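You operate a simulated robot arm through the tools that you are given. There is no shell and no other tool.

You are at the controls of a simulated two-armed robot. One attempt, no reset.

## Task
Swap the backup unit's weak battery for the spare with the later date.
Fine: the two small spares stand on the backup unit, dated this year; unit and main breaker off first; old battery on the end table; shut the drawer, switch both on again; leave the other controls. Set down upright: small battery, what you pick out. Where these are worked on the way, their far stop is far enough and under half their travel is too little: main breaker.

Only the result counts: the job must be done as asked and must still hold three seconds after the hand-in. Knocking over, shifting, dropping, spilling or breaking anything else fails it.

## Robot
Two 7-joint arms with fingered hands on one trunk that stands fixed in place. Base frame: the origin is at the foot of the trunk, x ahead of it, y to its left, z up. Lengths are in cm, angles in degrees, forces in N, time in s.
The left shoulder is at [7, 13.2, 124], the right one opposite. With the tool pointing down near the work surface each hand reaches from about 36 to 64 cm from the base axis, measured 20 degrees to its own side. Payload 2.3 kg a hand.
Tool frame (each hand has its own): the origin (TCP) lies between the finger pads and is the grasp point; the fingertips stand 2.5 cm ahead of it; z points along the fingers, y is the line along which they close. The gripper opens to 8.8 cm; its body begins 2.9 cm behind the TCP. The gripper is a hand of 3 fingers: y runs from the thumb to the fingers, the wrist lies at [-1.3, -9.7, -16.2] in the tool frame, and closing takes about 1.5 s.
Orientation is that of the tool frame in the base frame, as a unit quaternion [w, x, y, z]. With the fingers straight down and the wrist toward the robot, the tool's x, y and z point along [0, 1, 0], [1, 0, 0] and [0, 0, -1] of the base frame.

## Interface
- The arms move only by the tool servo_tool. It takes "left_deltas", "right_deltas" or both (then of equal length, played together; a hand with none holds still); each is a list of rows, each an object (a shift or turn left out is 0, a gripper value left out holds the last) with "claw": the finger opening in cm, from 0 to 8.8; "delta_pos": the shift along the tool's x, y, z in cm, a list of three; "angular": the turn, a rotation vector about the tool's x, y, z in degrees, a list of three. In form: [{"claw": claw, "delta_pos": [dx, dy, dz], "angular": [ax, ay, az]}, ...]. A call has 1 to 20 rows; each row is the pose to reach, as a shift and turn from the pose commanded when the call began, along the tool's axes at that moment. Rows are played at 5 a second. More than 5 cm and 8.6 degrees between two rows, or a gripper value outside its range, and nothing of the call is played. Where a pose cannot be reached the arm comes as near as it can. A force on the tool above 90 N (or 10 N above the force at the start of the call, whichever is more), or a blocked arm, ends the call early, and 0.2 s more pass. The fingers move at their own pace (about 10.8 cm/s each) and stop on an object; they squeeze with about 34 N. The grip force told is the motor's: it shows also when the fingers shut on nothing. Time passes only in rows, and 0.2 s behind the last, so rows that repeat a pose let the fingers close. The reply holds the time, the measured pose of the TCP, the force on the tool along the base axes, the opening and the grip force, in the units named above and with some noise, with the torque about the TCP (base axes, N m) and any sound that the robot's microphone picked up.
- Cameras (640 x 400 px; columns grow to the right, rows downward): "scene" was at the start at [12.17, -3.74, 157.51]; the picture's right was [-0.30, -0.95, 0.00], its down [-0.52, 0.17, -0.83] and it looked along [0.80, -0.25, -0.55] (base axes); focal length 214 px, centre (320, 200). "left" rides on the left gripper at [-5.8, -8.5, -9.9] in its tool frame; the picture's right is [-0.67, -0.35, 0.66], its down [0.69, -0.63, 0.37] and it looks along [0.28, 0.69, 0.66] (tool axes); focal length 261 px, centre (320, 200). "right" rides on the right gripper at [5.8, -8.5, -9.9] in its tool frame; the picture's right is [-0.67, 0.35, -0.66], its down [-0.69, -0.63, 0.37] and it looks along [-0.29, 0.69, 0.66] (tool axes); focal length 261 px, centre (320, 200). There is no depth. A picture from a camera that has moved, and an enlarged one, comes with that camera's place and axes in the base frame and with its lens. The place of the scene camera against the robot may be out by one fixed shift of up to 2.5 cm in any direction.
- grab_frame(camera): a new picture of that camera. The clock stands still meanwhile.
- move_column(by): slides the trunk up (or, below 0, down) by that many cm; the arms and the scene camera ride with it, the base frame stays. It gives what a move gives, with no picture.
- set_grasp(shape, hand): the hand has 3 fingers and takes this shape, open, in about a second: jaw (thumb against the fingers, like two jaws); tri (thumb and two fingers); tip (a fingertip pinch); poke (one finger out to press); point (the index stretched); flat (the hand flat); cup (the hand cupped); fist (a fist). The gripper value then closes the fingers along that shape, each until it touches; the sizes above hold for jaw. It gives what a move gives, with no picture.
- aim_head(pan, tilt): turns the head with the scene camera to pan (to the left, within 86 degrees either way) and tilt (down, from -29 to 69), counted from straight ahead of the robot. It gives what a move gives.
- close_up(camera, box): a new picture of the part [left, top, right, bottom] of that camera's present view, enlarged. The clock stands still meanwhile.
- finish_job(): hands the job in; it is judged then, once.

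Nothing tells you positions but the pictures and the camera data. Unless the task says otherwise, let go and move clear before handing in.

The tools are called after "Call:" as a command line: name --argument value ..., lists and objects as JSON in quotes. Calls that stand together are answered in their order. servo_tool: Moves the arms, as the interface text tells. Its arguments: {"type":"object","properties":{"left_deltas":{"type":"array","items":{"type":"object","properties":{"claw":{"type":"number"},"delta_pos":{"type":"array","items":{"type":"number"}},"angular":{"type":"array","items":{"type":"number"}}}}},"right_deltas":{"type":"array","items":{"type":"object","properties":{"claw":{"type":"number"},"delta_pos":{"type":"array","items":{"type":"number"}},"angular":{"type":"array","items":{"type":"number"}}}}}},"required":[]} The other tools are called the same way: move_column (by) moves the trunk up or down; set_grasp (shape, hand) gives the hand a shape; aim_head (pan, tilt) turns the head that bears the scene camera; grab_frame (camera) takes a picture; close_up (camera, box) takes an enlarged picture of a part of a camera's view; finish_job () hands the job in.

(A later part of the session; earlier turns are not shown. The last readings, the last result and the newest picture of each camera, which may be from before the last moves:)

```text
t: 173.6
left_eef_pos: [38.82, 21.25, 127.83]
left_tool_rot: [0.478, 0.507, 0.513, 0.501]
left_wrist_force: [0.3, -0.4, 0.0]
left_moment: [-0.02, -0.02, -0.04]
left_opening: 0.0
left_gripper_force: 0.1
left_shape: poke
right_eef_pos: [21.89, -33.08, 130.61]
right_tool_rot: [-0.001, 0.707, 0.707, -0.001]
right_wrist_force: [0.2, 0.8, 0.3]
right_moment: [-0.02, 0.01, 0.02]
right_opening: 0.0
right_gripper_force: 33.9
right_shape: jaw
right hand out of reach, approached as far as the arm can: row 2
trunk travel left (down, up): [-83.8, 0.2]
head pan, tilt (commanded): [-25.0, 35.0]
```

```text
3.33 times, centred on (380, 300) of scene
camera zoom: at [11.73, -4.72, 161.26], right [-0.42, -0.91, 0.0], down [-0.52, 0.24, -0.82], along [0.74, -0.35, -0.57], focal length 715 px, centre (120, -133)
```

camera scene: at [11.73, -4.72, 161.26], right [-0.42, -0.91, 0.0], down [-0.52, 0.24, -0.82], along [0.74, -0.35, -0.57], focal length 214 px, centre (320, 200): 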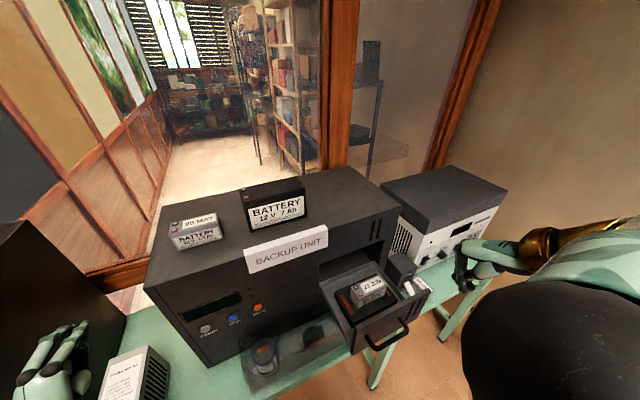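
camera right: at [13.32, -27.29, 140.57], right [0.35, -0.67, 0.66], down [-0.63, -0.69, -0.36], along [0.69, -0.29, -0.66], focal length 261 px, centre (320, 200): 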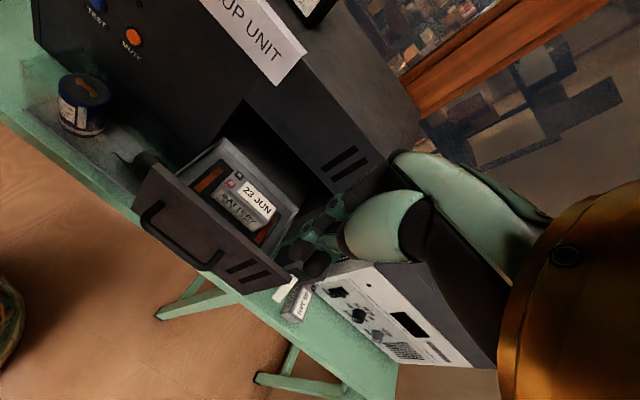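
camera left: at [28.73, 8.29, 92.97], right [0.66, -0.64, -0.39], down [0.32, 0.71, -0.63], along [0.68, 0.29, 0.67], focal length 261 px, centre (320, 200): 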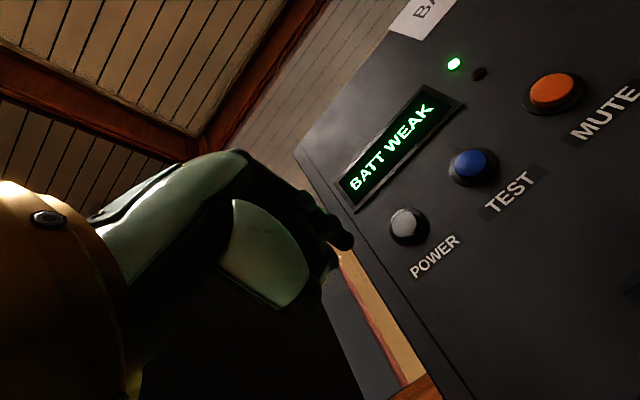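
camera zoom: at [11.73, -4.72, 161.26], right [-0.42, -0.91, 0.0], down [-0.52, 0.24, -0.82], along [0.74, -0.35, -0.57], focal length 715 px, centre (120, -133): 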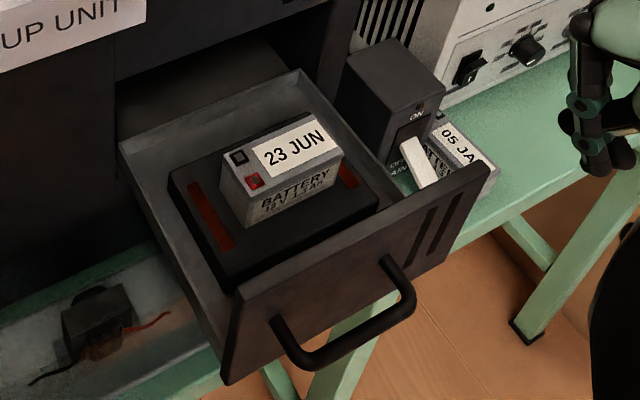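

Panel outer face is at x≈29.6 and the bar's front at ≈25.9, so the hand (x≈22) will pass in front of it. Lowering the trunk 25 cm brings the fingers to handle height.

Call:
move_column --by -14

Call:
grab_frame --camera "right"

Call:
move_column --by -10

Call:
grab_frame --camera "right"

Call:
grab_frame --camera "scene"

```text
t: 175.3
left_eef_pos: [38.93, 21.21, 113.82]
left_tool_rot: [0.477, 0.508, 0.514, 0.501]
left_wrist_force: [0.0, 1.0, -0.3]
left_moment: [0.0, -0.02, -0.03]
left_opening: 0.02
left_gripper_force: 0.0
left_shape: poke
right_eef_pos: [21.84, -33.08, 116.58]
right_tool_rot: [0.0, 0.707, 0.707, -0.001]
right_wrist_force: [-0.5, 0.4, 0.0]
right_moment: [0.0, 0.03, -0.03]
right_opening: 0.0
right_gripper_force: 33.8
right_shape: jaw
trunk travel left (down, up): [-69.8, 14.2]
head pan, tilt (commanded): [-25.0, 35.0]
```

```text
taken
camera right: at [13.32, -27.32, 126.57], right [0.35, -0.67, 0.66], down [-0.63, -0.69, -0.36], along [0.69, -0.29, -0.66], focal length 261 px, centre (320, 200)
```

right: 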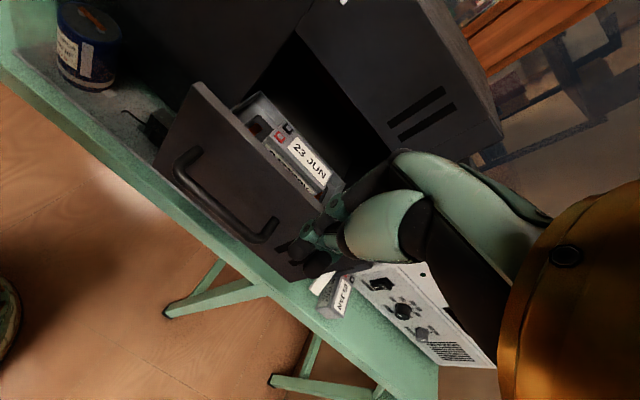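

```text
t: 176.6
left_eef_pos: [39.0, 21.17, 103.78]
left_tool_rot: [0.477, 0.507, 0.514, 0.501]
left_wrist_force: [0.3, -0.4, -0.2]
left_moment: [-0.02, 0.0, -0.01]
left_opening: 0.01
left_gripper_force: 0.1
left_shape: poke
right_eef_pos: [21.98, -33.15, 106.63]
right_tool_rot: [-0.001, 0.707, 0.707, -0.002]
right_wrist_force: [-0.3, 0.4, -0.1]
right_moment: [-0.02, 0.02, -0.05]
right_opening: 0.0
right_gripper_force: 34.4
right_shape: jaw
trunk travel left (down, up): [-59.8, 24.2]
head pan, tilt (commanded): [-25.0, 35.0]
```

```text
taken
camera right: at [13.31, -27.32, 116.57], right [0.35, -0.67, 0.66], down [-0.63, -0.69, -0.36], along [0.69, -0.29, -0.66], focal length 261 px, centre (320, 200)
```

right: 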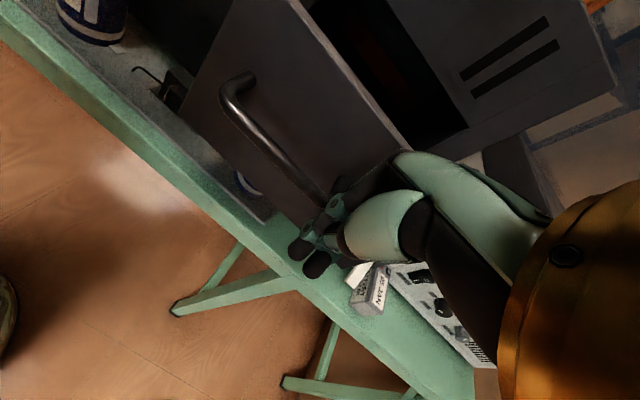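

```text
taken
camera scene: at [11.67, -4.75, 137.27], right [-0.42, -0.91, 0.0], down [-0.52, 0.24, -0.82], along [0.74, -0.35, -0.57], focal length 214 px, centre (320, 200)
```

scene: 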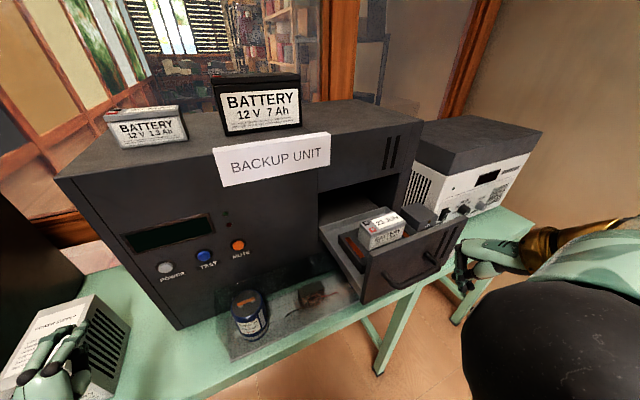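

The fingers are just in front of the handle. I'll shift to the middle of the bar, lower slightly, and start pushing slowly.

Call:
servo_tool --right_deltas '[{"claw": 0, "delta_pos": [1.5, 0, 0.8]}, {"claw": 0, "delta_pos": [3.1, 0, 1.5]}, {"claw": 0, "delta_pos": [3.1, 0.6, 1.5]}, {"claw": 0, "delta_pos": [3.1, 1.2, 1.5]}, {"claw": 0, "delta_pos": [3.1, 1.8, 1.5]}, {"claw": 0, "delta_pos": [3.1, 2.4, 1.5]}, {"claw": 0, "delta_pos": [3.1, 3, 1.5]}, {"claw": 0, "delta_pos": [3.1, 3.6, 1.5]}, {"claw": 0, "delta_pos": [3.1, 4.2, 1.5]}]'

Call:
grab_frame --camera "right"

Call:
close_up --camera "scene" --box '[310, 170, 510, 320]'

```text
t: 178.6
left_eef_pos: [38.91, 21.18, 103.72]
left_tool_rot: [0.476, 0.507, 0.514, 0.502]
left_wrist_force: [1.1, 1.1, 0.5]
left_moment: [-0.01, -0.01, -0.02]
left_opening: 0.01
left_gripper_force: 0.0
left_shape: poke
right_eef_pos: [26.16, -30.17, 105.07]
right_tool_rot: [0.001, 0.707, 0.708, -0.002]
right_wrist_force: [-1.2, -0.6, -1.6]
right_moment: [-0.03, 0.01, 0.01]
right_opening: 0.0
right_gripper_force: 34.4
right_shape: jaw
trunk travel left (down, up): [-59.8, 24.2]
head pan, tilt (commanded): [-25.0, 35.0]
```

```text
taken
camera right: at [17.56, -24.22, 115.08], right [0.35, -0.67, 0.66], down [-0.63, -0.69, -0.36], along [0.69, -0.29, -0.66], focal length 261 px, centre (320, 200)
```

right: 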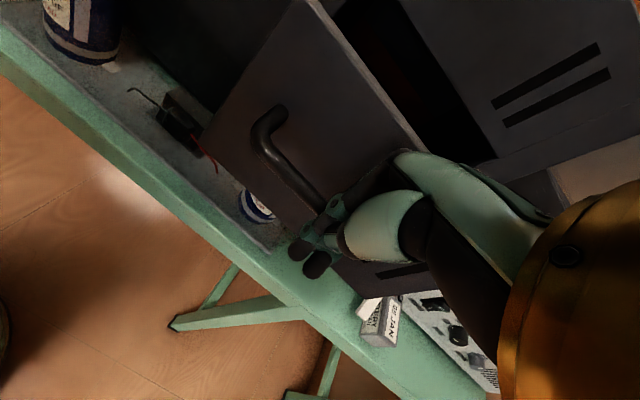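

```text
2.67 times, centred on (410, 245) of scene
camera zoom: at [11.68, -4.8, 137.26], right [-0.42, -0.91, 0.0], down [-0.52, 0.24, -0.82], along [0.74, -0.35, -0.57], focal length 572 px, centre (80, 80)
```

zoom: 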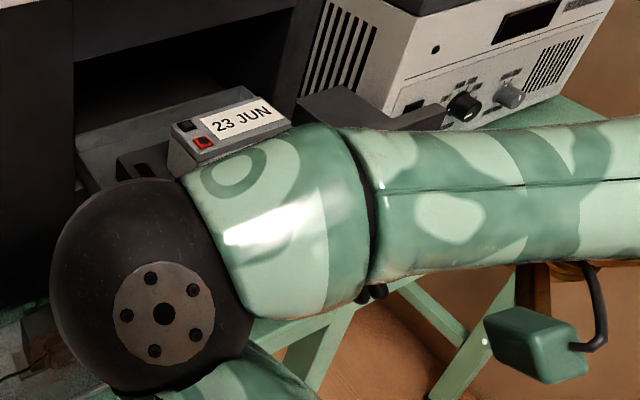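

The elbow swung round in front; checking where it is before pushing on.

Call:
grab_frame --camera "scene"

Call:
close_up --camera "right" --box '[180, 80, 420, 300]'

Call:
grab_frame --camera "left"

```text
taken
camera scene: at [11.68, -4.8, 137.26], right [-0.42, -0.91, 0.0], down [-0.52, 0.24, -0.82], along [0.74, -0.35, -0.57], focal length 214 px, centre (320, 200)
```

scene: 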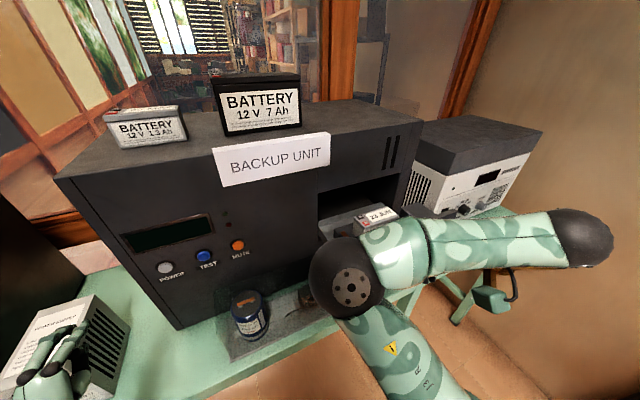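

```text
1.82 times, centred on (300, 190) of right
camera zoom: at [17.56, -24.22, 115.08], right [0.35, -0.67, 0.66], down [-0.63, -0.69, -0.36], along [0.69, -0.29, -0.66], focal length 474 px, centre (356, 218)
```

zoom: 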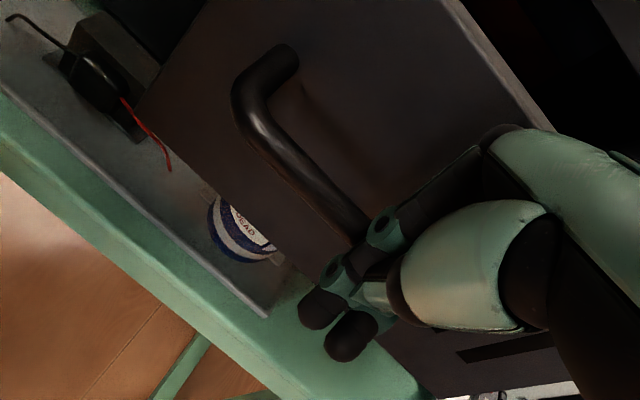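

```text
taken
camera left: at [28.81, 15.23, 95.67], right [0.66, -0.64, -0.39], down [0.32, 0.71, -0.63], along [0.68, 0.29, 0.67], focal length 261 px, centre (320, 200)
```

left: 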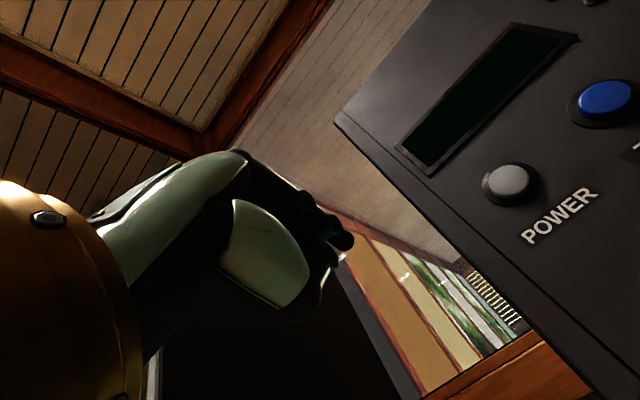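

The push works easily (≈1 N); the bar has moved 2 cm. The elbow hangs at about (28, −14, 107), clear of everything for now. I continue in short strokes, checking each time.

Call:
servo_tool --right_deltas '[{"claw": 0, "delta_pos": [0, 0.7, 0]}, {"claw": 0, "delta_pos": [0, 1.4, 0]}, {"claw": 0, "delta_pos": [0, 2.1, 0]}, {"claw": 0, "delta_pos": [0, 2.8, 0]}, {"claw": 0, "delta_pos": [0, 3.5, 0]}]'

Call:
grab_frame --camera "scene"

Call:
grab_frame --camera "right"

```text
t: 179.8
left_eef_pos: [38.9, 21.24, 103.82]
left_tool_rot: [0.476, 0.507, 0.514, 0.502]
left_wrist_force: [-0.8, 0.2, -0.5]
left_moment: [0.0, -0.01, -0.01]
left_opening: 0.0
left_gripper_force: 0.0
left_shape: poke
right_eef_pos: [29.44, -29.98, 105.07]
right_tool_rot: [-0.001, 0.707, 0.707, -0.001]
right_wrist_force: [-0.6, 0.7, -0.8]
right_moment: [0.01, 0.03, -0.03]
right_opening: 0.02
right_gripper_force: 33.6
right_shape: jaw
trunk travel left (down, up): [-59.8, 24.2]
head pan, tilt (commanded): [-25.0, 35.0]
```

```text
taken
camera scene: at [11.66, -4.75, 137.27], right [-0.42, -0.91, 0.0], down [-0.52, 0.24, -0.82], along [0.74, -0.35, -0.57], focal length 214 px, centre (320, 200)
```

scene: 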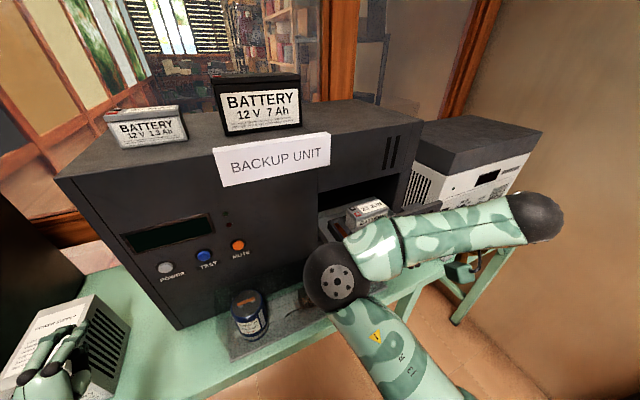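

```text
taken
camera right: at [20.95, -24.23, 115.05], right [0.35, -0.67, 0.66], down [-0.63, -0.69, -0.36], along [0.69, -0.29, -0.66], focal length 261 px, centre (320, 200)
```

right: 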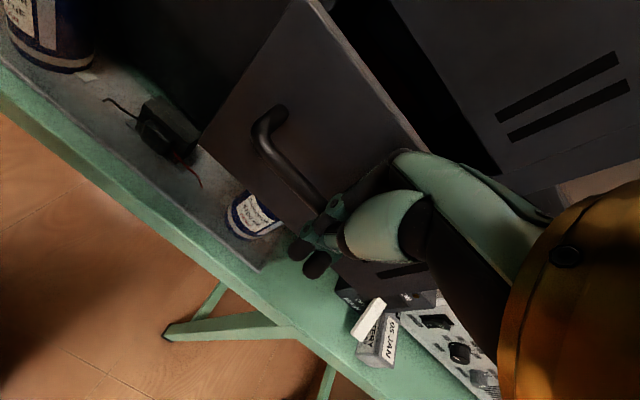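

Fine so far. Continuing the push.

Call:
servo_tool --right_deltas '[{"claw": 0, "delta_pos": [0, 0.7, 0]}, {"claw": 0, "delta_pos": [0, 1.4, 0]}, {"claw": 0, "delta_pos": [0, 2.1, 0]}, {"claw": 0, "delta_pos": [0, 2.8, 0]}, {"claw": 0, "delta_pos": [0, 3.5, 0]}, {"claw": 0, "delta_pos": [0, 4.2, 0]}]'

Call:
grab_frame --camera "scene"

Call:
grab_frame --camera "right"

```text
t: 181.2
left_eef_pos: [38.81, 21.28, 103.81]
left_tool_rot: [0.476, 0.506, 0.514, 0.502]
left_wrist_force: [-0.2, -0.7, -0.4]
left_moment: [-0.03, -0.01, 0.02]
left_opening: 0.01
left_gripper_force: 0.1
left_shape: poke
right_eef_pos: [33.76, -29.95, 105.02]
right_tool_rot: [-0.001, 0.707, 0.707, 0.0]
right_wrist_force: [-0.3, 0.1, 0.6]
right_moment: [0.01, 0.04, 0.0]
right_opening: 0.03
right_gripper_force: 34.3
right_shape: jaw
trunk travel left (down, up): [-59.8, 24.2]
head pan, tilt (commanded): [-25.0, 35.0]
```

```text
taken
camera scene: at [11.64, -4.75, 137.27], right [-0.42, -0.91, 0.0], down [-0.52, 0.24, -0.82], along [0.74, -0.35, -0.57], focal length 214 px, centre (320, 200)
```

scene: 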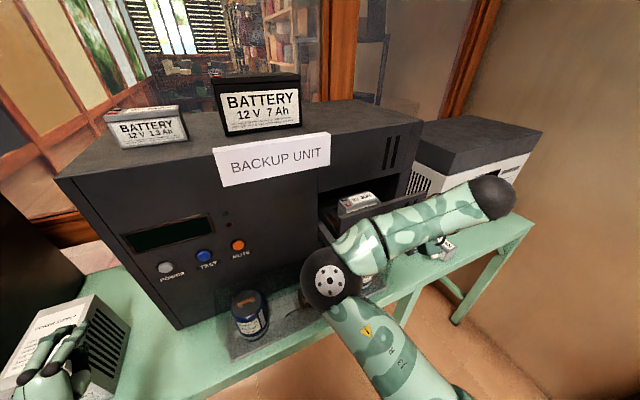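

```text
taken
camera right: at [25.15, -24.19, 115.02], right [0.35, -0.67, 0.66], down [-0.63, -0.69, -0.36], along [0.69, -0.29, -0.66], focal length 261 px, centre (320, 200)
```

right: 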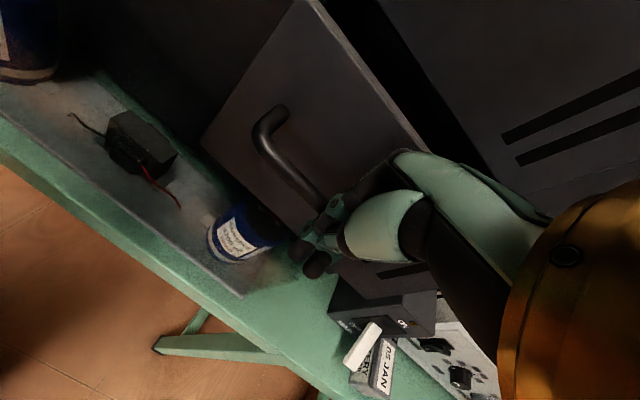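

Going well. Next 4 cm.

Call:
servo_tool --right_deltas '[{"claw": 0, "delta_pos": [0, 0.7, 0]}, {"claw": 0, "delta_pos": [0, 1.4, 0]}, {"claw": 0, "delta_pos": [0, 2.1, 0]}, {"claw": 0, "delta_pos": [0, 2.8, 0]}, {"claw": 0, "delta_pos": [0, 3.5, 0]}, {"claw": 0, "delta_pos": [0, 4.2, 0]}]'

Call:
grab_frame --camera "scene"

Call:
grab_frame --camera "right"

```text
t: 182.6
left_eef_pos: [38.86, 21.16, 103.83]
left_tool_rot: [0.477, 0.508, 0.514, 0.501]
left_wrist_force: [0.5, 1.8, 0.0]
left_moment: [-0.02, 0.02, 0.0]
left_opening: 0.01
left_gripper_force: 0.0
left_shape: poke
right_eef_pos: [37.98, -30.11, 105.1]
right_tool_rot: [0.0, 0.707, 0.707, -0.001]
right_wrist_force: [-1.2, -0.4, -0.5]
right_moment: [0.01, -0.02, 0.0]
right_opening: 0.01
right_gripper_force: 34.4
right_shape: jaw
trunk travel left (down, up): [-59.8, 24.2]
head pan, tilt (commanded): [-25.0, 35.0]
```

```text
taken
camera scene: at [11.66, -4.71, 137.27], right [-0.42, -0.91, 0.0], down [-0.52, 0.24, -0.82], along [0.74, -0.35, -0.57], focal length 214 px, centre (320, 200)
```

scene: 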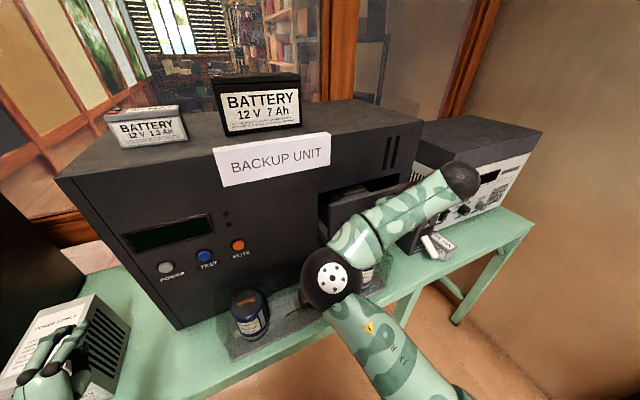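

```text
taken
camera right: at [29.42, -24.25, 115.03], right [0.35, -0.67, 0.66], down [-0.63, -0.69, -0.36], along [0.69, -0.29, -0.66], focal length 261 px, centre (320, 200)
```

right: 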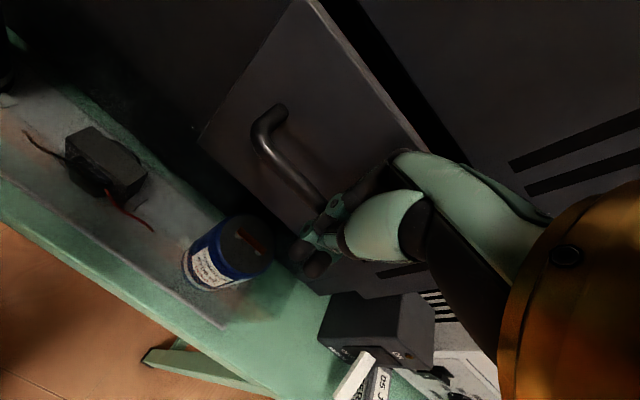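

Almost closed — about 5 cm to go. Another 3.5 cm, then the final push gently.

Call:
servo_tool --right_deltas '[{"claw": 0, "delta_pos": [0, 0.7, 0]}, {"claw": 0, "delta_pos": [0, 1.4, 0]}, {"claw": 0, "delta_pos": [0, 2.1, 0]}, {"claw": 0, "delta_pos": [0, 2.8, 0]}, {"claw": 0, "delta_pos": [0, 3.5, 0]}]'

Call:
grab_frame --camera "scene"

Call:
grab_frame --camera "right"

```text
t: 183.8
left_eef_pos: [38.78, 21.25, 103.78]
left_tool_rot: [0.476, 0.507, 0.514, 0.502]
left_wrist_force: [-0.1, 0.1, -0.8]
left_moment: [-0.01, -0.04, 0.01]
left_opening: 0.0
left_gripper_force: 0.1
left_shape: poke
right_eef_pos: [41.54, -30.07, 105.04]
right_tool_rot: [0.0, 0.707, 0.707, -0.001]
right_wrist_force: [-1.1, -1.2, 0.6]
right_moment: [0.01, -0.07, -0.04]
right_opening: 0.01
right_gripper_force: 33.9
right_shape: jaw
trunk travel left (down, up): [-59.8, 24.2]
head pan, tilt (commanded): [-25.0, 35.0]
```

```text
taken
camera scene: at [11.64, -4.75, 137.27], right [-0.42, -0.91, 0.0], down [-0.52, 0.24, -0.82], along [0.74, -0.35, -0.57], focal length 214 px, centre (320, 200)
```

scene: 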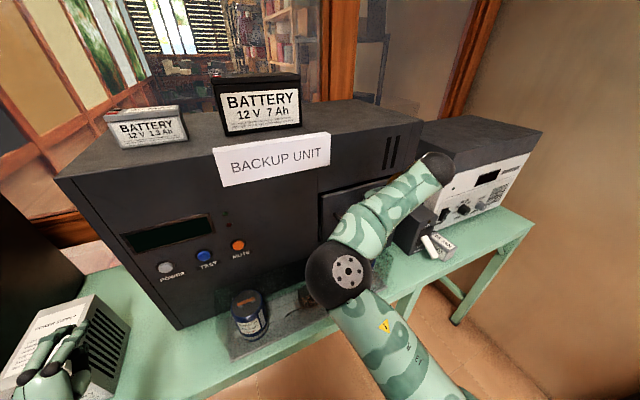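

```text
taken
camera right: at [32.98, -24.17, 115.0], right [0.35, -0.67, 0.66], down [-0.63, -0.69, -0.36], along [0.69, -0.29, -0.66], focal length 261 px, centre (320, 200)
```

right: 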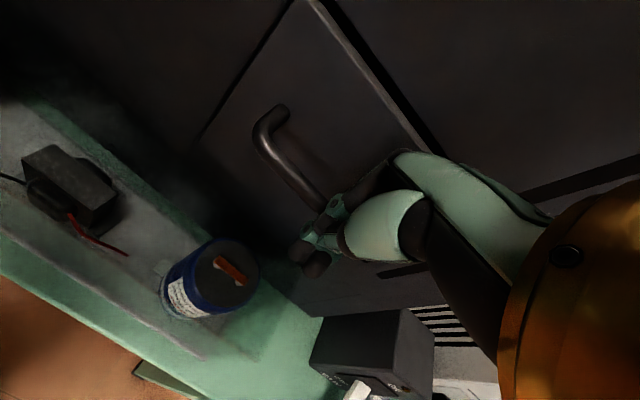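

About 1.3 cm left. Pushing home in small steps while watching the force.

Call:
servo_tool --right_deltas '[{"claw": 0, "delta_pos": [0, 0.4, 0]}, {"claw": 0, "delta_pos": [0, 0.8, 0]}, {"claw": 0, "delta_pos": [0, 1.2, 0]}, {"claw": 0, "delta_pos": [0, 1.5, 0]}]'

Call:
grab_frame --camera "right"

Call:
close_up --camera "scene" --box '[290, 140, 470, 300]'

```text
t: 184.8
left_eef_pos: [38.67, 21.21, 103.94]
left_tool_rot: [0.478, 0.506, 0.513, 0.502]
left_wrist_force: [-0.3, -0.8, -0.4]
left_moment: [-0.01, 0.01, 0.01]
left_opening: 0.0
left_gripper_force: 0.1
left_shape: poke
right_eef_pos: [42.57, -29.99, 105.15]
right_tool_rot: [0.001, 0.707, 0.707, 0.0]
right_wrist_force: [-7.7, 1.3, -1.1]
right_moment: [-0.04, 0.08, -0.02]
right_opening: 0.0
right_gripper_force: 34.5
right_shape: jaw
trunk travel left (down, up): [-59.8, 24.2]
head pan, tilt (commanded): [-25.0, 35.0]
```

```text
taken
camera right: at [34.12, -24.2, 115.13], right [0.35, -0.67, 0.66], down [-0.63, -0.69, -0.36], along [0.69, -0.29, -0.66], focal length 261 px, centre (320, 200)
```

right: 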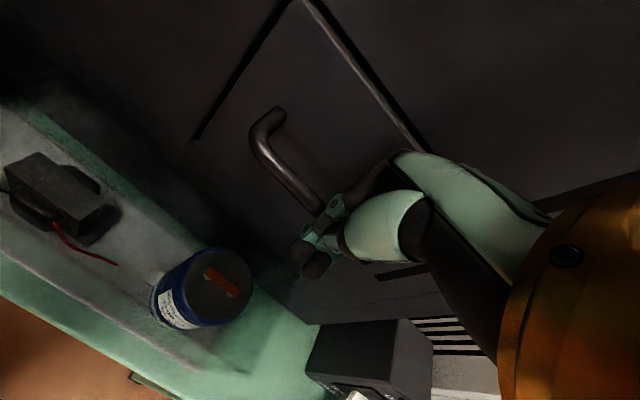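

```text
2.50 times, centred on (380, 220) of scene
camera zoom: at [11.29, -4.72, 137.3], right [-0.42, -0.91, 0.0], down [-0.52, 0.24, -0.82], along [0.74, -0.35, -0.57], focal length 536 px, centre (170, 150)
```

zoom: 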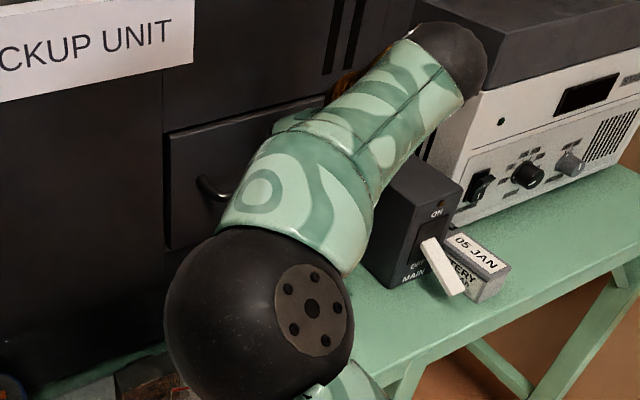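

The drawer is at its stop (7.7 N, panel flush). I back the hand away and raise it clear.

Call:
servo_tool --right_deltas '[{"claw": 0, "delta_pos": [0, -2, 0]}, {"claw": 0, "delta_pos": [0, -5, 0]}, {"claw": 0, "delta_pos": [0, -8, -2]}, {"claw": 0, "delta_pos": [0, -10, -6]}, {"claw": 0, "delta_pos": [-2, -12, -10]}, {"claw": 0, "delta_pos": [-3, -14, -14]}, {"claw": 0, "delta_pos": [-4, -16, -18]}, {"claw": 0, "delta_pos": [-4, -16, -18]}]'

Call:
grab_frame --camera "scene"

Call:
grab_frame --camera "right"

```text
t: 186.6
left_eef_pos: [38.91, 21.31, 103.84]
left_tool_rot: [0.477, 0.507, 0.514, 0.501]
left_wrist_force: [-0.8, -0.2, 0.1]
left_moment: [-0.02, -0.02, 0.0]
left_opening: 0.0
left_gripper_force: 0.0
left_shape: poke
right_eef_pos: [27.02, -33.95, 123.32]
right_tool_rot: [-0.002, 0.706, 0.708, -0.001]
right_wrist_force: [-0.5, 0.0, 0.0]
right_moment: [-0.03, -0.01, -0.02]
right_opening: 0.02
right_gripper_force: 33.7
right_shape: jaw
trunk travel left (down, up): [-59.8, 24.2]
head pan, tilt (commanded): [-25.0, 35.0]
```

```text
taken
camera scene: at [11.73, -4.73, 137.26], right [-0.42, -0.91, 0.0], down [-0.52, 0.24, -0.82], along [0.74, -0.35, -0.57], focal length 214 px, centre (320, 200)
```

scene: 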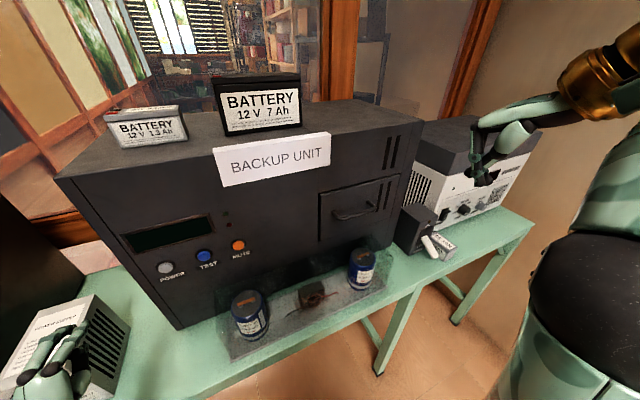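

```text
taken
camera right: at [18.52, -28.07, 133.19], right [0.35, -0.67, 0.65], down [-0.63, -0.69, -0.36], along [0.69, -0.29, -0.66], focal length 261 px, centre (320, 200)
```

right: 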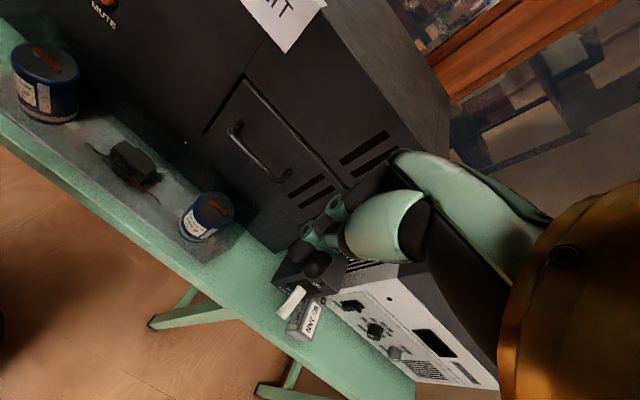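

Elbow is back on the right and the drawer looks shut. Zooming to verify the drawer and the area around the breaker.

Call:
close_up --camera "scene" --box '[300, 160, 480, 300]'

Call:
close_up --camera "right" --box '[190, 60, 400, 260]'

```text
2.86 times, centred on (390, 230) of scene
camera zoom: at [11.73, -4.73, 137.26], right [-0.42, -0.91, 0.0], down [-0.52, 0.24, -0.82], along [0.74, -0.35, -0.57], focal length 613 px, centre (120, 114)
```

zoom: 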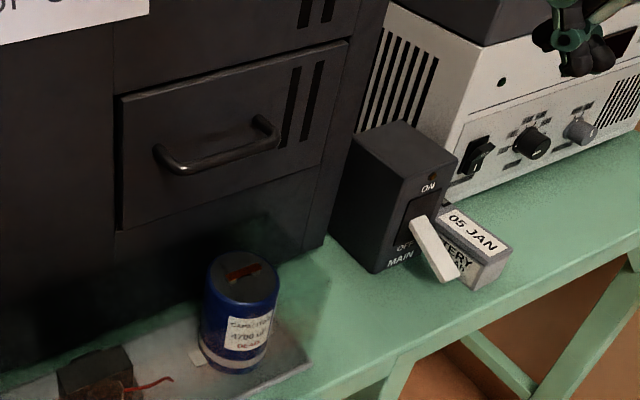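

```text
2.00 times, centred on (295, 160) of right
camera zoom: at [18.52, -28.07, 133.19], right [0.35, -0.67, 0.65], down [-0.63, -0.69, -0.36], along [0.69, -0.29, -0.66], focal length 521 px, centre (370, 280)
```

zoom: 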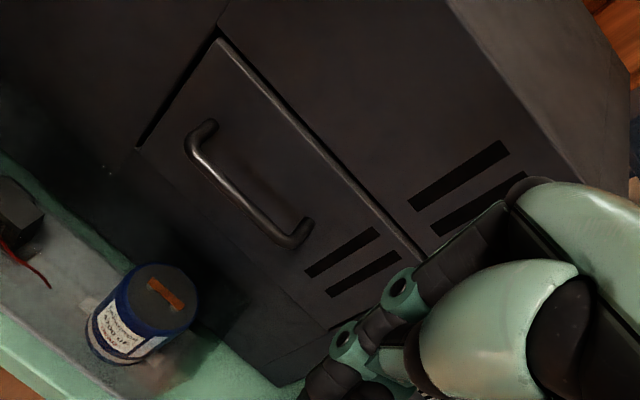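

Drawer shut, the old battery stands undisturbed. Now the breaker: I'll turn the right hand to point 45° down-forward so its fingers can grip the lever from both sides and lift it.

Call:
servo_tool --right_deltas '[{"claw": 2, "delta_pos": [-1.2, 0.1, 1.1], "angular": [-2.93, 2.93, 7.08]}, {"claw": 3, "delta_pos": [-2.3, 0.2, 2.2], "angular": [-5.86, 5.86, 14.2]}, {"claw": 4, "delta_pos": [-3.5, 0.2, 3.2], "angular": [-8.8, 8.8, 21.2]}, {"claw": 4, "delta_pos": [-4.7, 0.3, 4.3], "angular": [-11.7, 11.7, 28.3]}, {"claw": 4, "delta_pos": [-5.8, 0.4, 5.4], "angular": [-14.6, 14.6, 35.4]}, {"claw": 4, "delta_pos": [-7, 0.5, 6.5], "angular": [-17.6, 17.6, 42.5]}, {"claw": 4, "delta_pos": [-8.2, 0.6, 7.6], "angular": [-20.5, 20.5, 49.6]}, {"claw": 4, "delta_pos": [-9.3, 0.7, 8.7], "angular": [-23.4, 23.4, 56.6]}, {"claw": 4, "delta_pos": [-10.5, 0.8, 9.8], "angular": [-26.4, 26.4, 63.7]}, {"claw": 4, "delta_pos": [-11.7, 0.8, 10.8], "angular": [-29.3, 29.3, 70.8]}, {"claw": 4, "delta_pos": [-12.8, 0.9, 11.9], "angular": [-32.2, 32.2, 77.9]}, {"claw": 4, "delta_pos": [-14, 1, 13], "angular": [-35.1, 35.1, 84.9]}, {"claw": 4, "delta_pos": [-14, 1, 13], "angular": [-35.1, 35.1, 84.9]}]'

Call:
grab_frame --camera "right"

Call:
grab_frame --camera "scene"

```text
t: 189.4
left_eef_pos: [38.83, 21.19, 103.76]
left_tool_rot: [0.477, 0.507, 0.514, 0.501]
left_wrist_force: [0.5, 0.4, 0.3]
left_moment: [-0.01, -0.01, -0.03]
left_opening: 0.0
left_gripper_force: 0.0
left_shape: poke
right_eef_pos: [27.9, -48.09, 109.93]
right_tool_rot: [0.0, 0.925, -0.001, 0.381]
right_wrist_force: [0.4, 0.5, 0.2]
right_moment: [0.01, 0.01, -0.03]
right_opening: 2.74
right_gripper_force: 0.0
right_shape: jaw
trunk travel left (down, up): [-59.8, 24.2]
head pan, tilt (commanded): [-25.0, 35.0]
```

```text
taken
camera right: at [24.95, -39.51, 121.16], right [-0.94, -0.35, -0.01], down [-0.23, 0.63, -0.74], along [0.26, -0.7, -0.67], focal length 261 px, centre (320, 200)
```

right: 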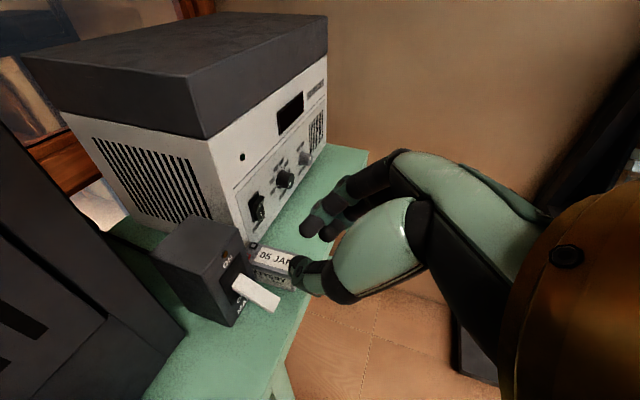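

```text
taken
camera scene: at [11.68, -4.73, 137.27], right [-0.42, -0.91, 0.0], down [-0.52, 0.24, -0.82], along [0.74, -0.35, -0.57], focal length 214 px, centre (320, 200)
```

scene: 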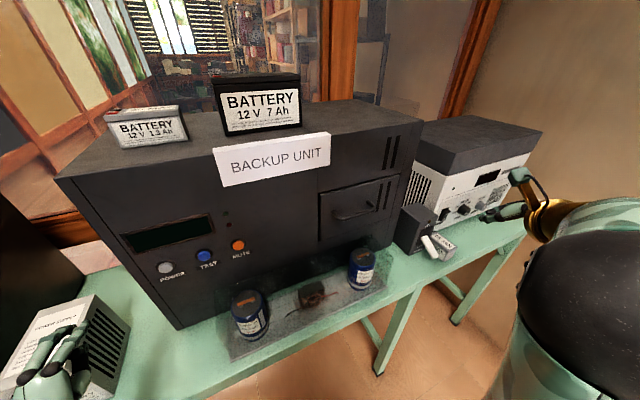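

Orientation achieved. Measuring the lever from here.

Call:
close_up --camera "right" --box '[140, 200, 320, 340]'

Call:
move_column --by -5

Call:
close_up --camera "right" --box '[140, 180, 320, 320]'

```text
2.86 times, centred on (230, 270) of right
camera zoom: at [24.95, -39.51, 121.16], right [-0.94, -0.35, -0.01], down [-0.23, 0.63, -0.74], along [0.26, -0.7, -0.67], focal length 745 px, centre (577, 0)
```

zoom: 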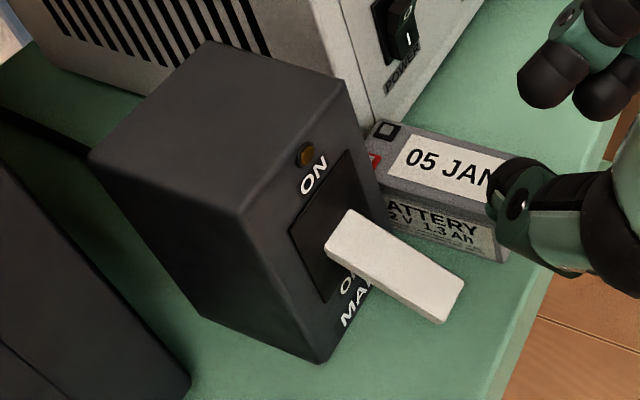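

```text
t: 190.4
left_eef_pos: [38.91, 21.27, 98.82]
left_tool_rot: [0.476, 0.507, 0.514, 0.502]
left_wrist_force: [-0.2, -0.5, -0.4]
left_moment: [-0.03, 0.0, 0.02]
left_opening: 0.0
left_gripper_force: 0.1
left_shape: poke
right_eef_pos: [27.95, -48.13, 105.0]
right_tool_rot: [0.002, 0.924, -0.001, 0.381]
right_wrist_force: [-0.1, -0.6, -0.3]
right_moment: [0.05, 0.0, 0.03]
right_opening: 3.98
right_gripper_force: 0.1
right_shape: jaw
trunk travel left (down, up): [-54.8, 29.2]
head pan, tilt (commanded): [-25.0, 35.0]
```

```text
2.86 times, centred on (230, 250) of right
camera zoom: at [24.93, -39.51, 116.17], right [-0.94, -0.35, -0.01], down [-0.23, 0.63, -0.74], along [0.26, -0.7, -0.67], focal length 745 px, centre (577, 57)
```

zoom: 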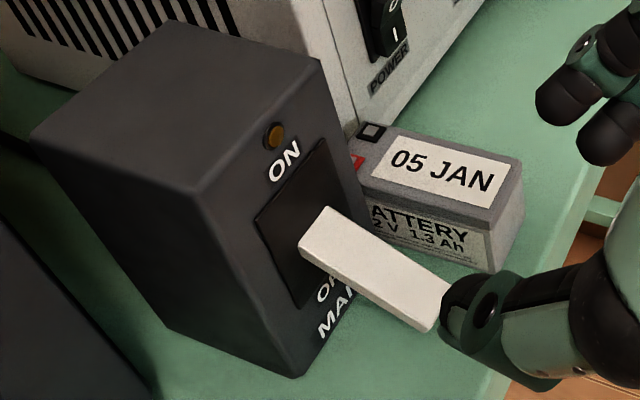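

The lever now runs from about (44, −54.7, 86) at the root to (37.7, −54.7, 83) at the tip, 2.2 cm wide; the old battery's near face is at y≈−58.5, so I use a narrow opening (3.6 cm). Moving to a pre-grasp pose.

Call:
servo_tool --right_deltas '[{"claw": 3.6, "delta_pos": [-1.2, 1.3, 3.1]}, {"claw": 3.6, "delta_pos": [-2.4, 2.5, 6.2]}, {"claw": 3.6, "delta_pos": [-3.6, 3.8, 9.2]}, {"claw": 3.6, "delta_pos": [-4.8, 5, 12.3]}, {"claw": 3.6, "delta_pos": [-6, 6.3, 15.4]}, {"claw": 3.6, "delta_pos": [-6, 6.3, 15.4]}]'

Call:
grab_frame --camera "right"

Call:
close_up --camera "scene" --box '[360, 160, 540, 300]'

```text
t: 191.8
left_eef_pos: [38.82, 21.24, 98.7]
left_tool_rot: [0.477, 0.507, 0.514, 0.501]
left_wrist_force: [0.3, -1.1, -0.7]
left_moment: [0.01, -0.05, -0.02]
left_opening: 0.0
left_gripper_force: 0.0
left_shape: poke
right_eef_pos: [34.51, -54.08, 90.08]
right_tool_rot: [0.001, 0.924, 0.0, 0.382]
right_wrist_force: [0.2, 0.1, -0.7]
right_moment: [0.0, 0.01, 0.05]
right_opening: 3.64
right_gripper_force: 0.0
right_shape: jaw
trunk travel left (down, up): [-54.8, 29.2]
head pan, tilt (commanded): [-25.0, 35.0]
```

```text
taken
camera right: at [31.5, -45.59, 101.2], right [-0.94, -0.35, -0.01], down [-0.23, 0.63, -0.74], along [0.26, -0.7, -0.67], focal length 261 px, centre (320, 200)
```

right: 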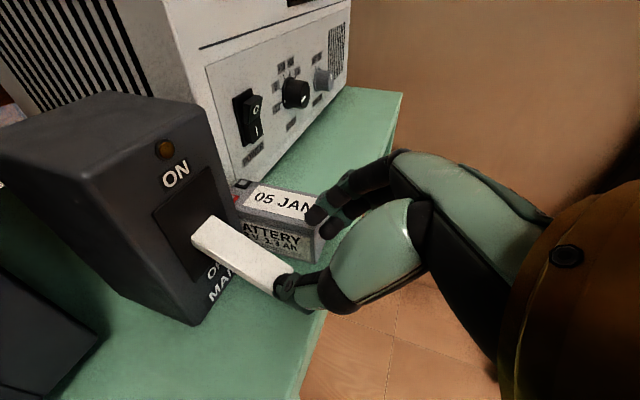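

```text
2.86 times, centred on (450, 230) of scene
camera zoom: at [11.64, -4.7, 132.27], right [-0.42, -0.91, 0.0], down [-0.52, 0.24, -0.82], along [0.74, -0.35, -0.57], focal length 613 px, centre (-51, 114)
```

zoom: 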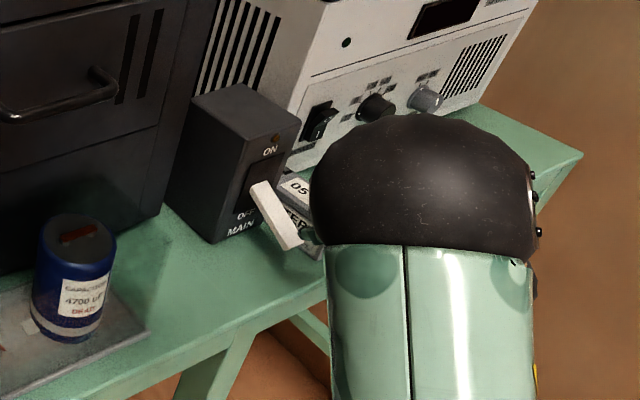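

Aligned except for 0.4 cm sideways. Advancing along the finger direction in two stages.

Call:
servo_tool --right_deltas '[{"claw": 3.6, "delta_pos": [0, 0.4, 1.5]}, {"claw": 3.6, "delta_pos": [0, 0.4, 3]}, {"claw": 3.6, "delta_pos": [0, 0.4, 4.5]}, {"claw": 3.6, "delta_pos": [0, 0.4, 4.5]}]'

Call:
grab_frame --camera "right"

```text
t: 192.8
left_eef_pos: [38.8, 21.32, 98.86]
left_tool_rot: [0.476, 0.507, 0.514, 0.501]
left_wrist_force: [-1.1, -0.2, -0.7]
left_moment: [0.03, 0.03, 0.0]
left_opening: 0.02
left_gripper_force: 0.0
left_shape: poke
right_eef_pos: [37.77, -54.62, 86.73]
right_tool_rot: [0.001, 0.925, 0.0, 0.381]
right_wrist_force: [0.1, 0.7, 1.4]
right_moment: [-0.03, 0.0, -0.01]
right_opening: 3.57
right_gripper_force: 0.0
right_shape: jaw
trunk travel left (down, up): [-54.8, 29.2]
head pan, tilt (commanded): [-25.0, 35.0]
```

```text
taken
camera right: at [34.78, -46.08, 97.89], right [-0.94, -0.35, -0.01], down [-0.23, 0.63, -0.74], along [0.26, -0.7, -0.67], focal length 261 px, centre (320, 200)
```

right: 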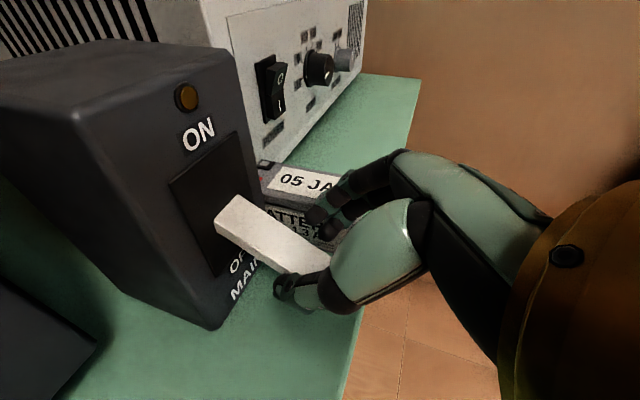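

The lever lies between thumb and fingers. Advancing the rest and checking.

Call:
servo_tool --right_deltas '[{"claw": 3.6, "delta_pos": [0, 0, 1.1]}, {"claw": 3.6, "delta_pos": [0, 0, 2.2]}, {"claw": 3.6, "delta_pos": [0, 0, 3.0]}, {"claw": 3.6, "delta_pos": [0, 0, 3.0]}]'

Call:
close_up --camera "right" --box '[160, 130, 440, 350]'

```text
t: 193.8
left_eef_pos: [38.82, 21.19, 98.75]
left_tool_rot: [0.477, 0.507, 0.514, 0.501]
left_wrist_force: [-0.3, -0.5, 0.0]
left_moment: [0.01, -0.03, 0.0]
left_opening: 0.0
left_gripper_force: 0.1
left_shape: poke
right_eef_pos: [39.66, -54.84, 84.53]
right_tool_rot: [0.0, 0.925, 0.0, 0.38]
right_wrist_force: [-0.7, 1.7, -0.3]
right_moment: [0.01, -0.01, -0.07]
right_opening: 3.61
right_gripper_force: 0.0
right_shape: jaw
trunk travel left (down, up): [-54.8, 29.2]
head pan, tilt (commanded): [-25.0, 35.0]
```

```text
1.82 times, centred on (300, 240) of right
camera zoom: at [36.76, -46.25, 95.67], right [-0.94, -0.35, -0.01], down [-0.23, 0.63, -0.74], along [0.26, -0.7, -0.67], focal length 474 px, centre (356, 127)
```

zoom: 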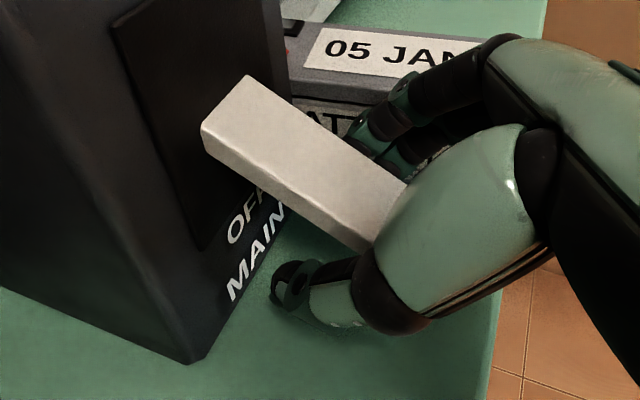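

The lever sits well between thumb and fingers. Closing on it.

Call:
servo_tool --right_deltas '[{"claw": 3}, {"claw": 2.4}, {"claw": 1.8}, {"claw": 1.2}, {"claw": 0.8}, {"claw": 0.8}]'

Call:
close_up --camera "right" --box '[160, 130, 440, 350]'

```text
t: 195.2
left_eef_pos: [38.93, 21.35, 98.73]
left_tool_rot: [0.477, 0.507, 0.515, 0.501]
left_wrist_force: [-1.0, 0.2, -0.4]
left_moment: [0.02, 0.03, -0.02]
left_opening: 0.0
left_gripper_force: 0.0
left_shape: poke
right_eef_pos: [39.83, -54.6, 84.53]
right_tool_rot: [0.001, 0.924, 0.001, 0.381]
right_wrist_force: [-0.7, 6.1, -0.8]
right_moment: [-0.04, -0.01, -0.01]
right_opening: 0.97
right_gripper_force: 0.0
right_shape: jaw
trunk travel left (down, up): [-54.8, 29.2]
head pan, tilt (commanded): [-25.0, 35.0]
```

```text
1.82 times, centred on (300, 240) of right
camera zoom: at [36.81, -46.09, 95.74], right [-0.94, -0.35, -0.01], down [-0.23, 0.63, -0.74], along [0.26, -0.7, -0.67], focal length 474 px, centre (356, 127)
```

zoom: 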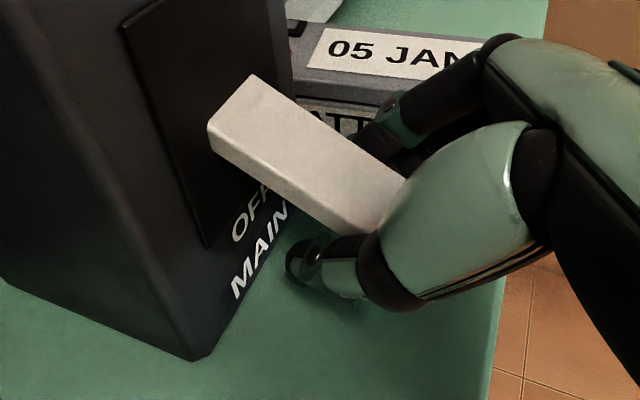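

Not yet clamped fully; closing further.

Call:
servo_tool --right_deltas '[{"claw": 0.3}, {"claw": 0}, {"claw": 0}, {"claw": 0}]'

Call:
close_up --camera "right" --box '[160, 130, 440, 350]'

```text
t: 196.2
left_eef_pos: [38.84, 21.51, 98.68]
left_tool_rot: [0.476, 0.506, 0.516, 0.501]
left_wrist_force: [0.3, 0.5, 0.5]
left_moment: [-0.02, 0.0, 0.0]
left_opening: 0.0
left_gripper_force: 0.0
left_shape: poke
right_eef_pos: [39.82, -54.36, 84.66]
right_tool_rot: [0.002, 0.925, 0.002, 0.381]
right_wrist_force: [1.0, 13.8, -2.5]
right_moment: [-0.04, -0.01, -0.1]
right_opening: 1.08
right_gripper_force: 33.9
right_shape: jaw
trunk travel left (down, up): [-54.8, 29.2]
head pan, tilt (commanded): [-25.0, 35.0]
```

```text
1.82 times, centred on (300, 240) of right
camera zoom: at [36.89, -45.9, 95.8], right [-0.94, -0.35, 0.0], down [-0.23, 0.63, -0.75], along [0.26, -0.7, -0.67], focal length 474 px, centre (356, 127)
```

zoom: 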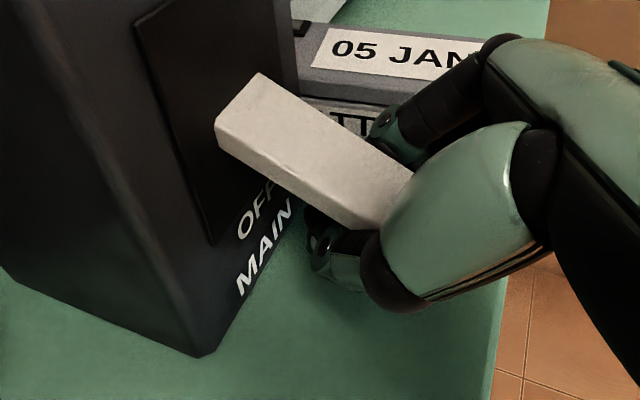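

Firmly clamped, with some sideways load. I'll ease the hand 0.5 cm left to relieve it and then lift along the lever's arc.

Call:
servo_tool --right_deltas '[{"delta_pos": [0, -0.3, 0]}, {"delta_pos": [0, -0.5, 0]}, {"delta_pos": [0.23, -0.5, -0.48]}, {"delta_pos": [0.46, -0.5, -0.95]}, {"delta_pos": [0.7, -0.5, -1.4]}, {"delta_pos": [0.95, -0.5, -1.87]}]'

Call:
close_up --camera "right" --box '[160, 130, 440, 350]'

```text
t: 197.6
left_eef_pos: [38.92, 21.18, 98.7]
left_tool_rot: [0.478, 0.508, 0.513, 0.501]
left_wrist_force: [-0.4, -0.2, -0.3]
left_moment: [-0.01, -0.02, 0.03]
left_opening: 0.0
left_gripper_force: 0.1
left_shape: poke
right_eef_pos: [39.11, -54.29, 86.6]
right_tool_rot: [0.001, 0.925, 0.0, 0.381]
right_wrist_force: [-1.0, 2.0, -1.2]
right_moment: [0.02, 0.02, -0.03]
right_opening: 0.9
right_gripper_force: 34.4
right_shape: jaw
trunk travel left (down, up): [-54.8, 29.2]
head pan, tilt (commanded): [-25.0, 35.0]
```

```text
1.82 times, centred on (300, 240) of right
camera zoom: at [36.18, -45.79, 97.71], right [-0.94, -0.35, -0.01], down [-0.23, 0.63, -0.74], along [0.26, -0.7, -0.67], focal length 474 px, centre (356, 127)
```

zoom: 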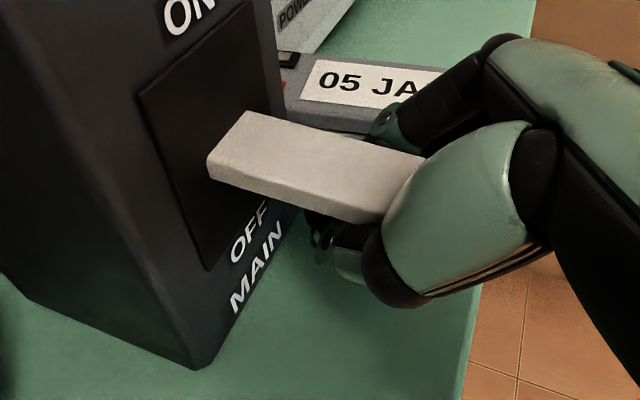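

The lever is coming up, carried by the fingers beneath it. Continuing upward.

Call:
servo_tool --right_deltas '[{"delta_pos": [0.3, 0, -0.4]}, {"delta_pos": [0.65, 0, -0.8]}, {"delta_pos": [1.0, 0, -1.15]}, {"delta_pos": [1.4, 0, -1.45]}, {"delta_pos": [1.8, 0, -1.75]}]'

Call:
close_up --camera "right" --box '[160, 130, 440, 350]'

```text
t: 198.8
left_eef_pos: [38.88, 21.13, 98.89]
left_tool_rot: [0.476, 0.507, 0.514, 0.502]
left_wrist_force: [0.0, 0.1, 0.7]
left_moment: [-0.03, -0.02, -0.04]
left_opening: 0.0
left_gripper_force: 0.1
left_shape: poke
right_eef_pos: [39.2, -54.49, 88.97]
right_tool_rot: [0.0, 0.925, 0.0, 0.381]
right_wrist_force: [-1.2, -0.4, -2.6]
right_moment: [-0.01, 0.0, -0.02]
right_opening: 0.8
right_gripper_force: 34.2
right_shape: jaw
trunk travel left (down, up): [-54.8, 29.2]
head pan, tilt (commanded): [-25.0, 35.0]
```

```text
1.82 times, centred on (300, 240) of right
camera zoom: at [36.23, -45.88, 100.16], right [-0.94, -0.35, -0.01], down [-0.23, 0.63, -0.74], along [0.26, -0.69, -0.67], focal length 474 px, centre (356, 127)
```

zoom: 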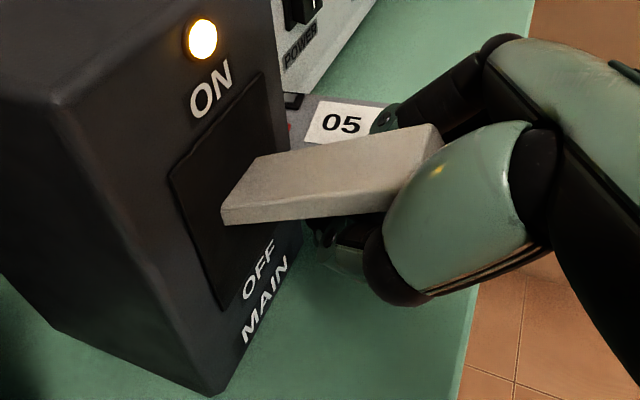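

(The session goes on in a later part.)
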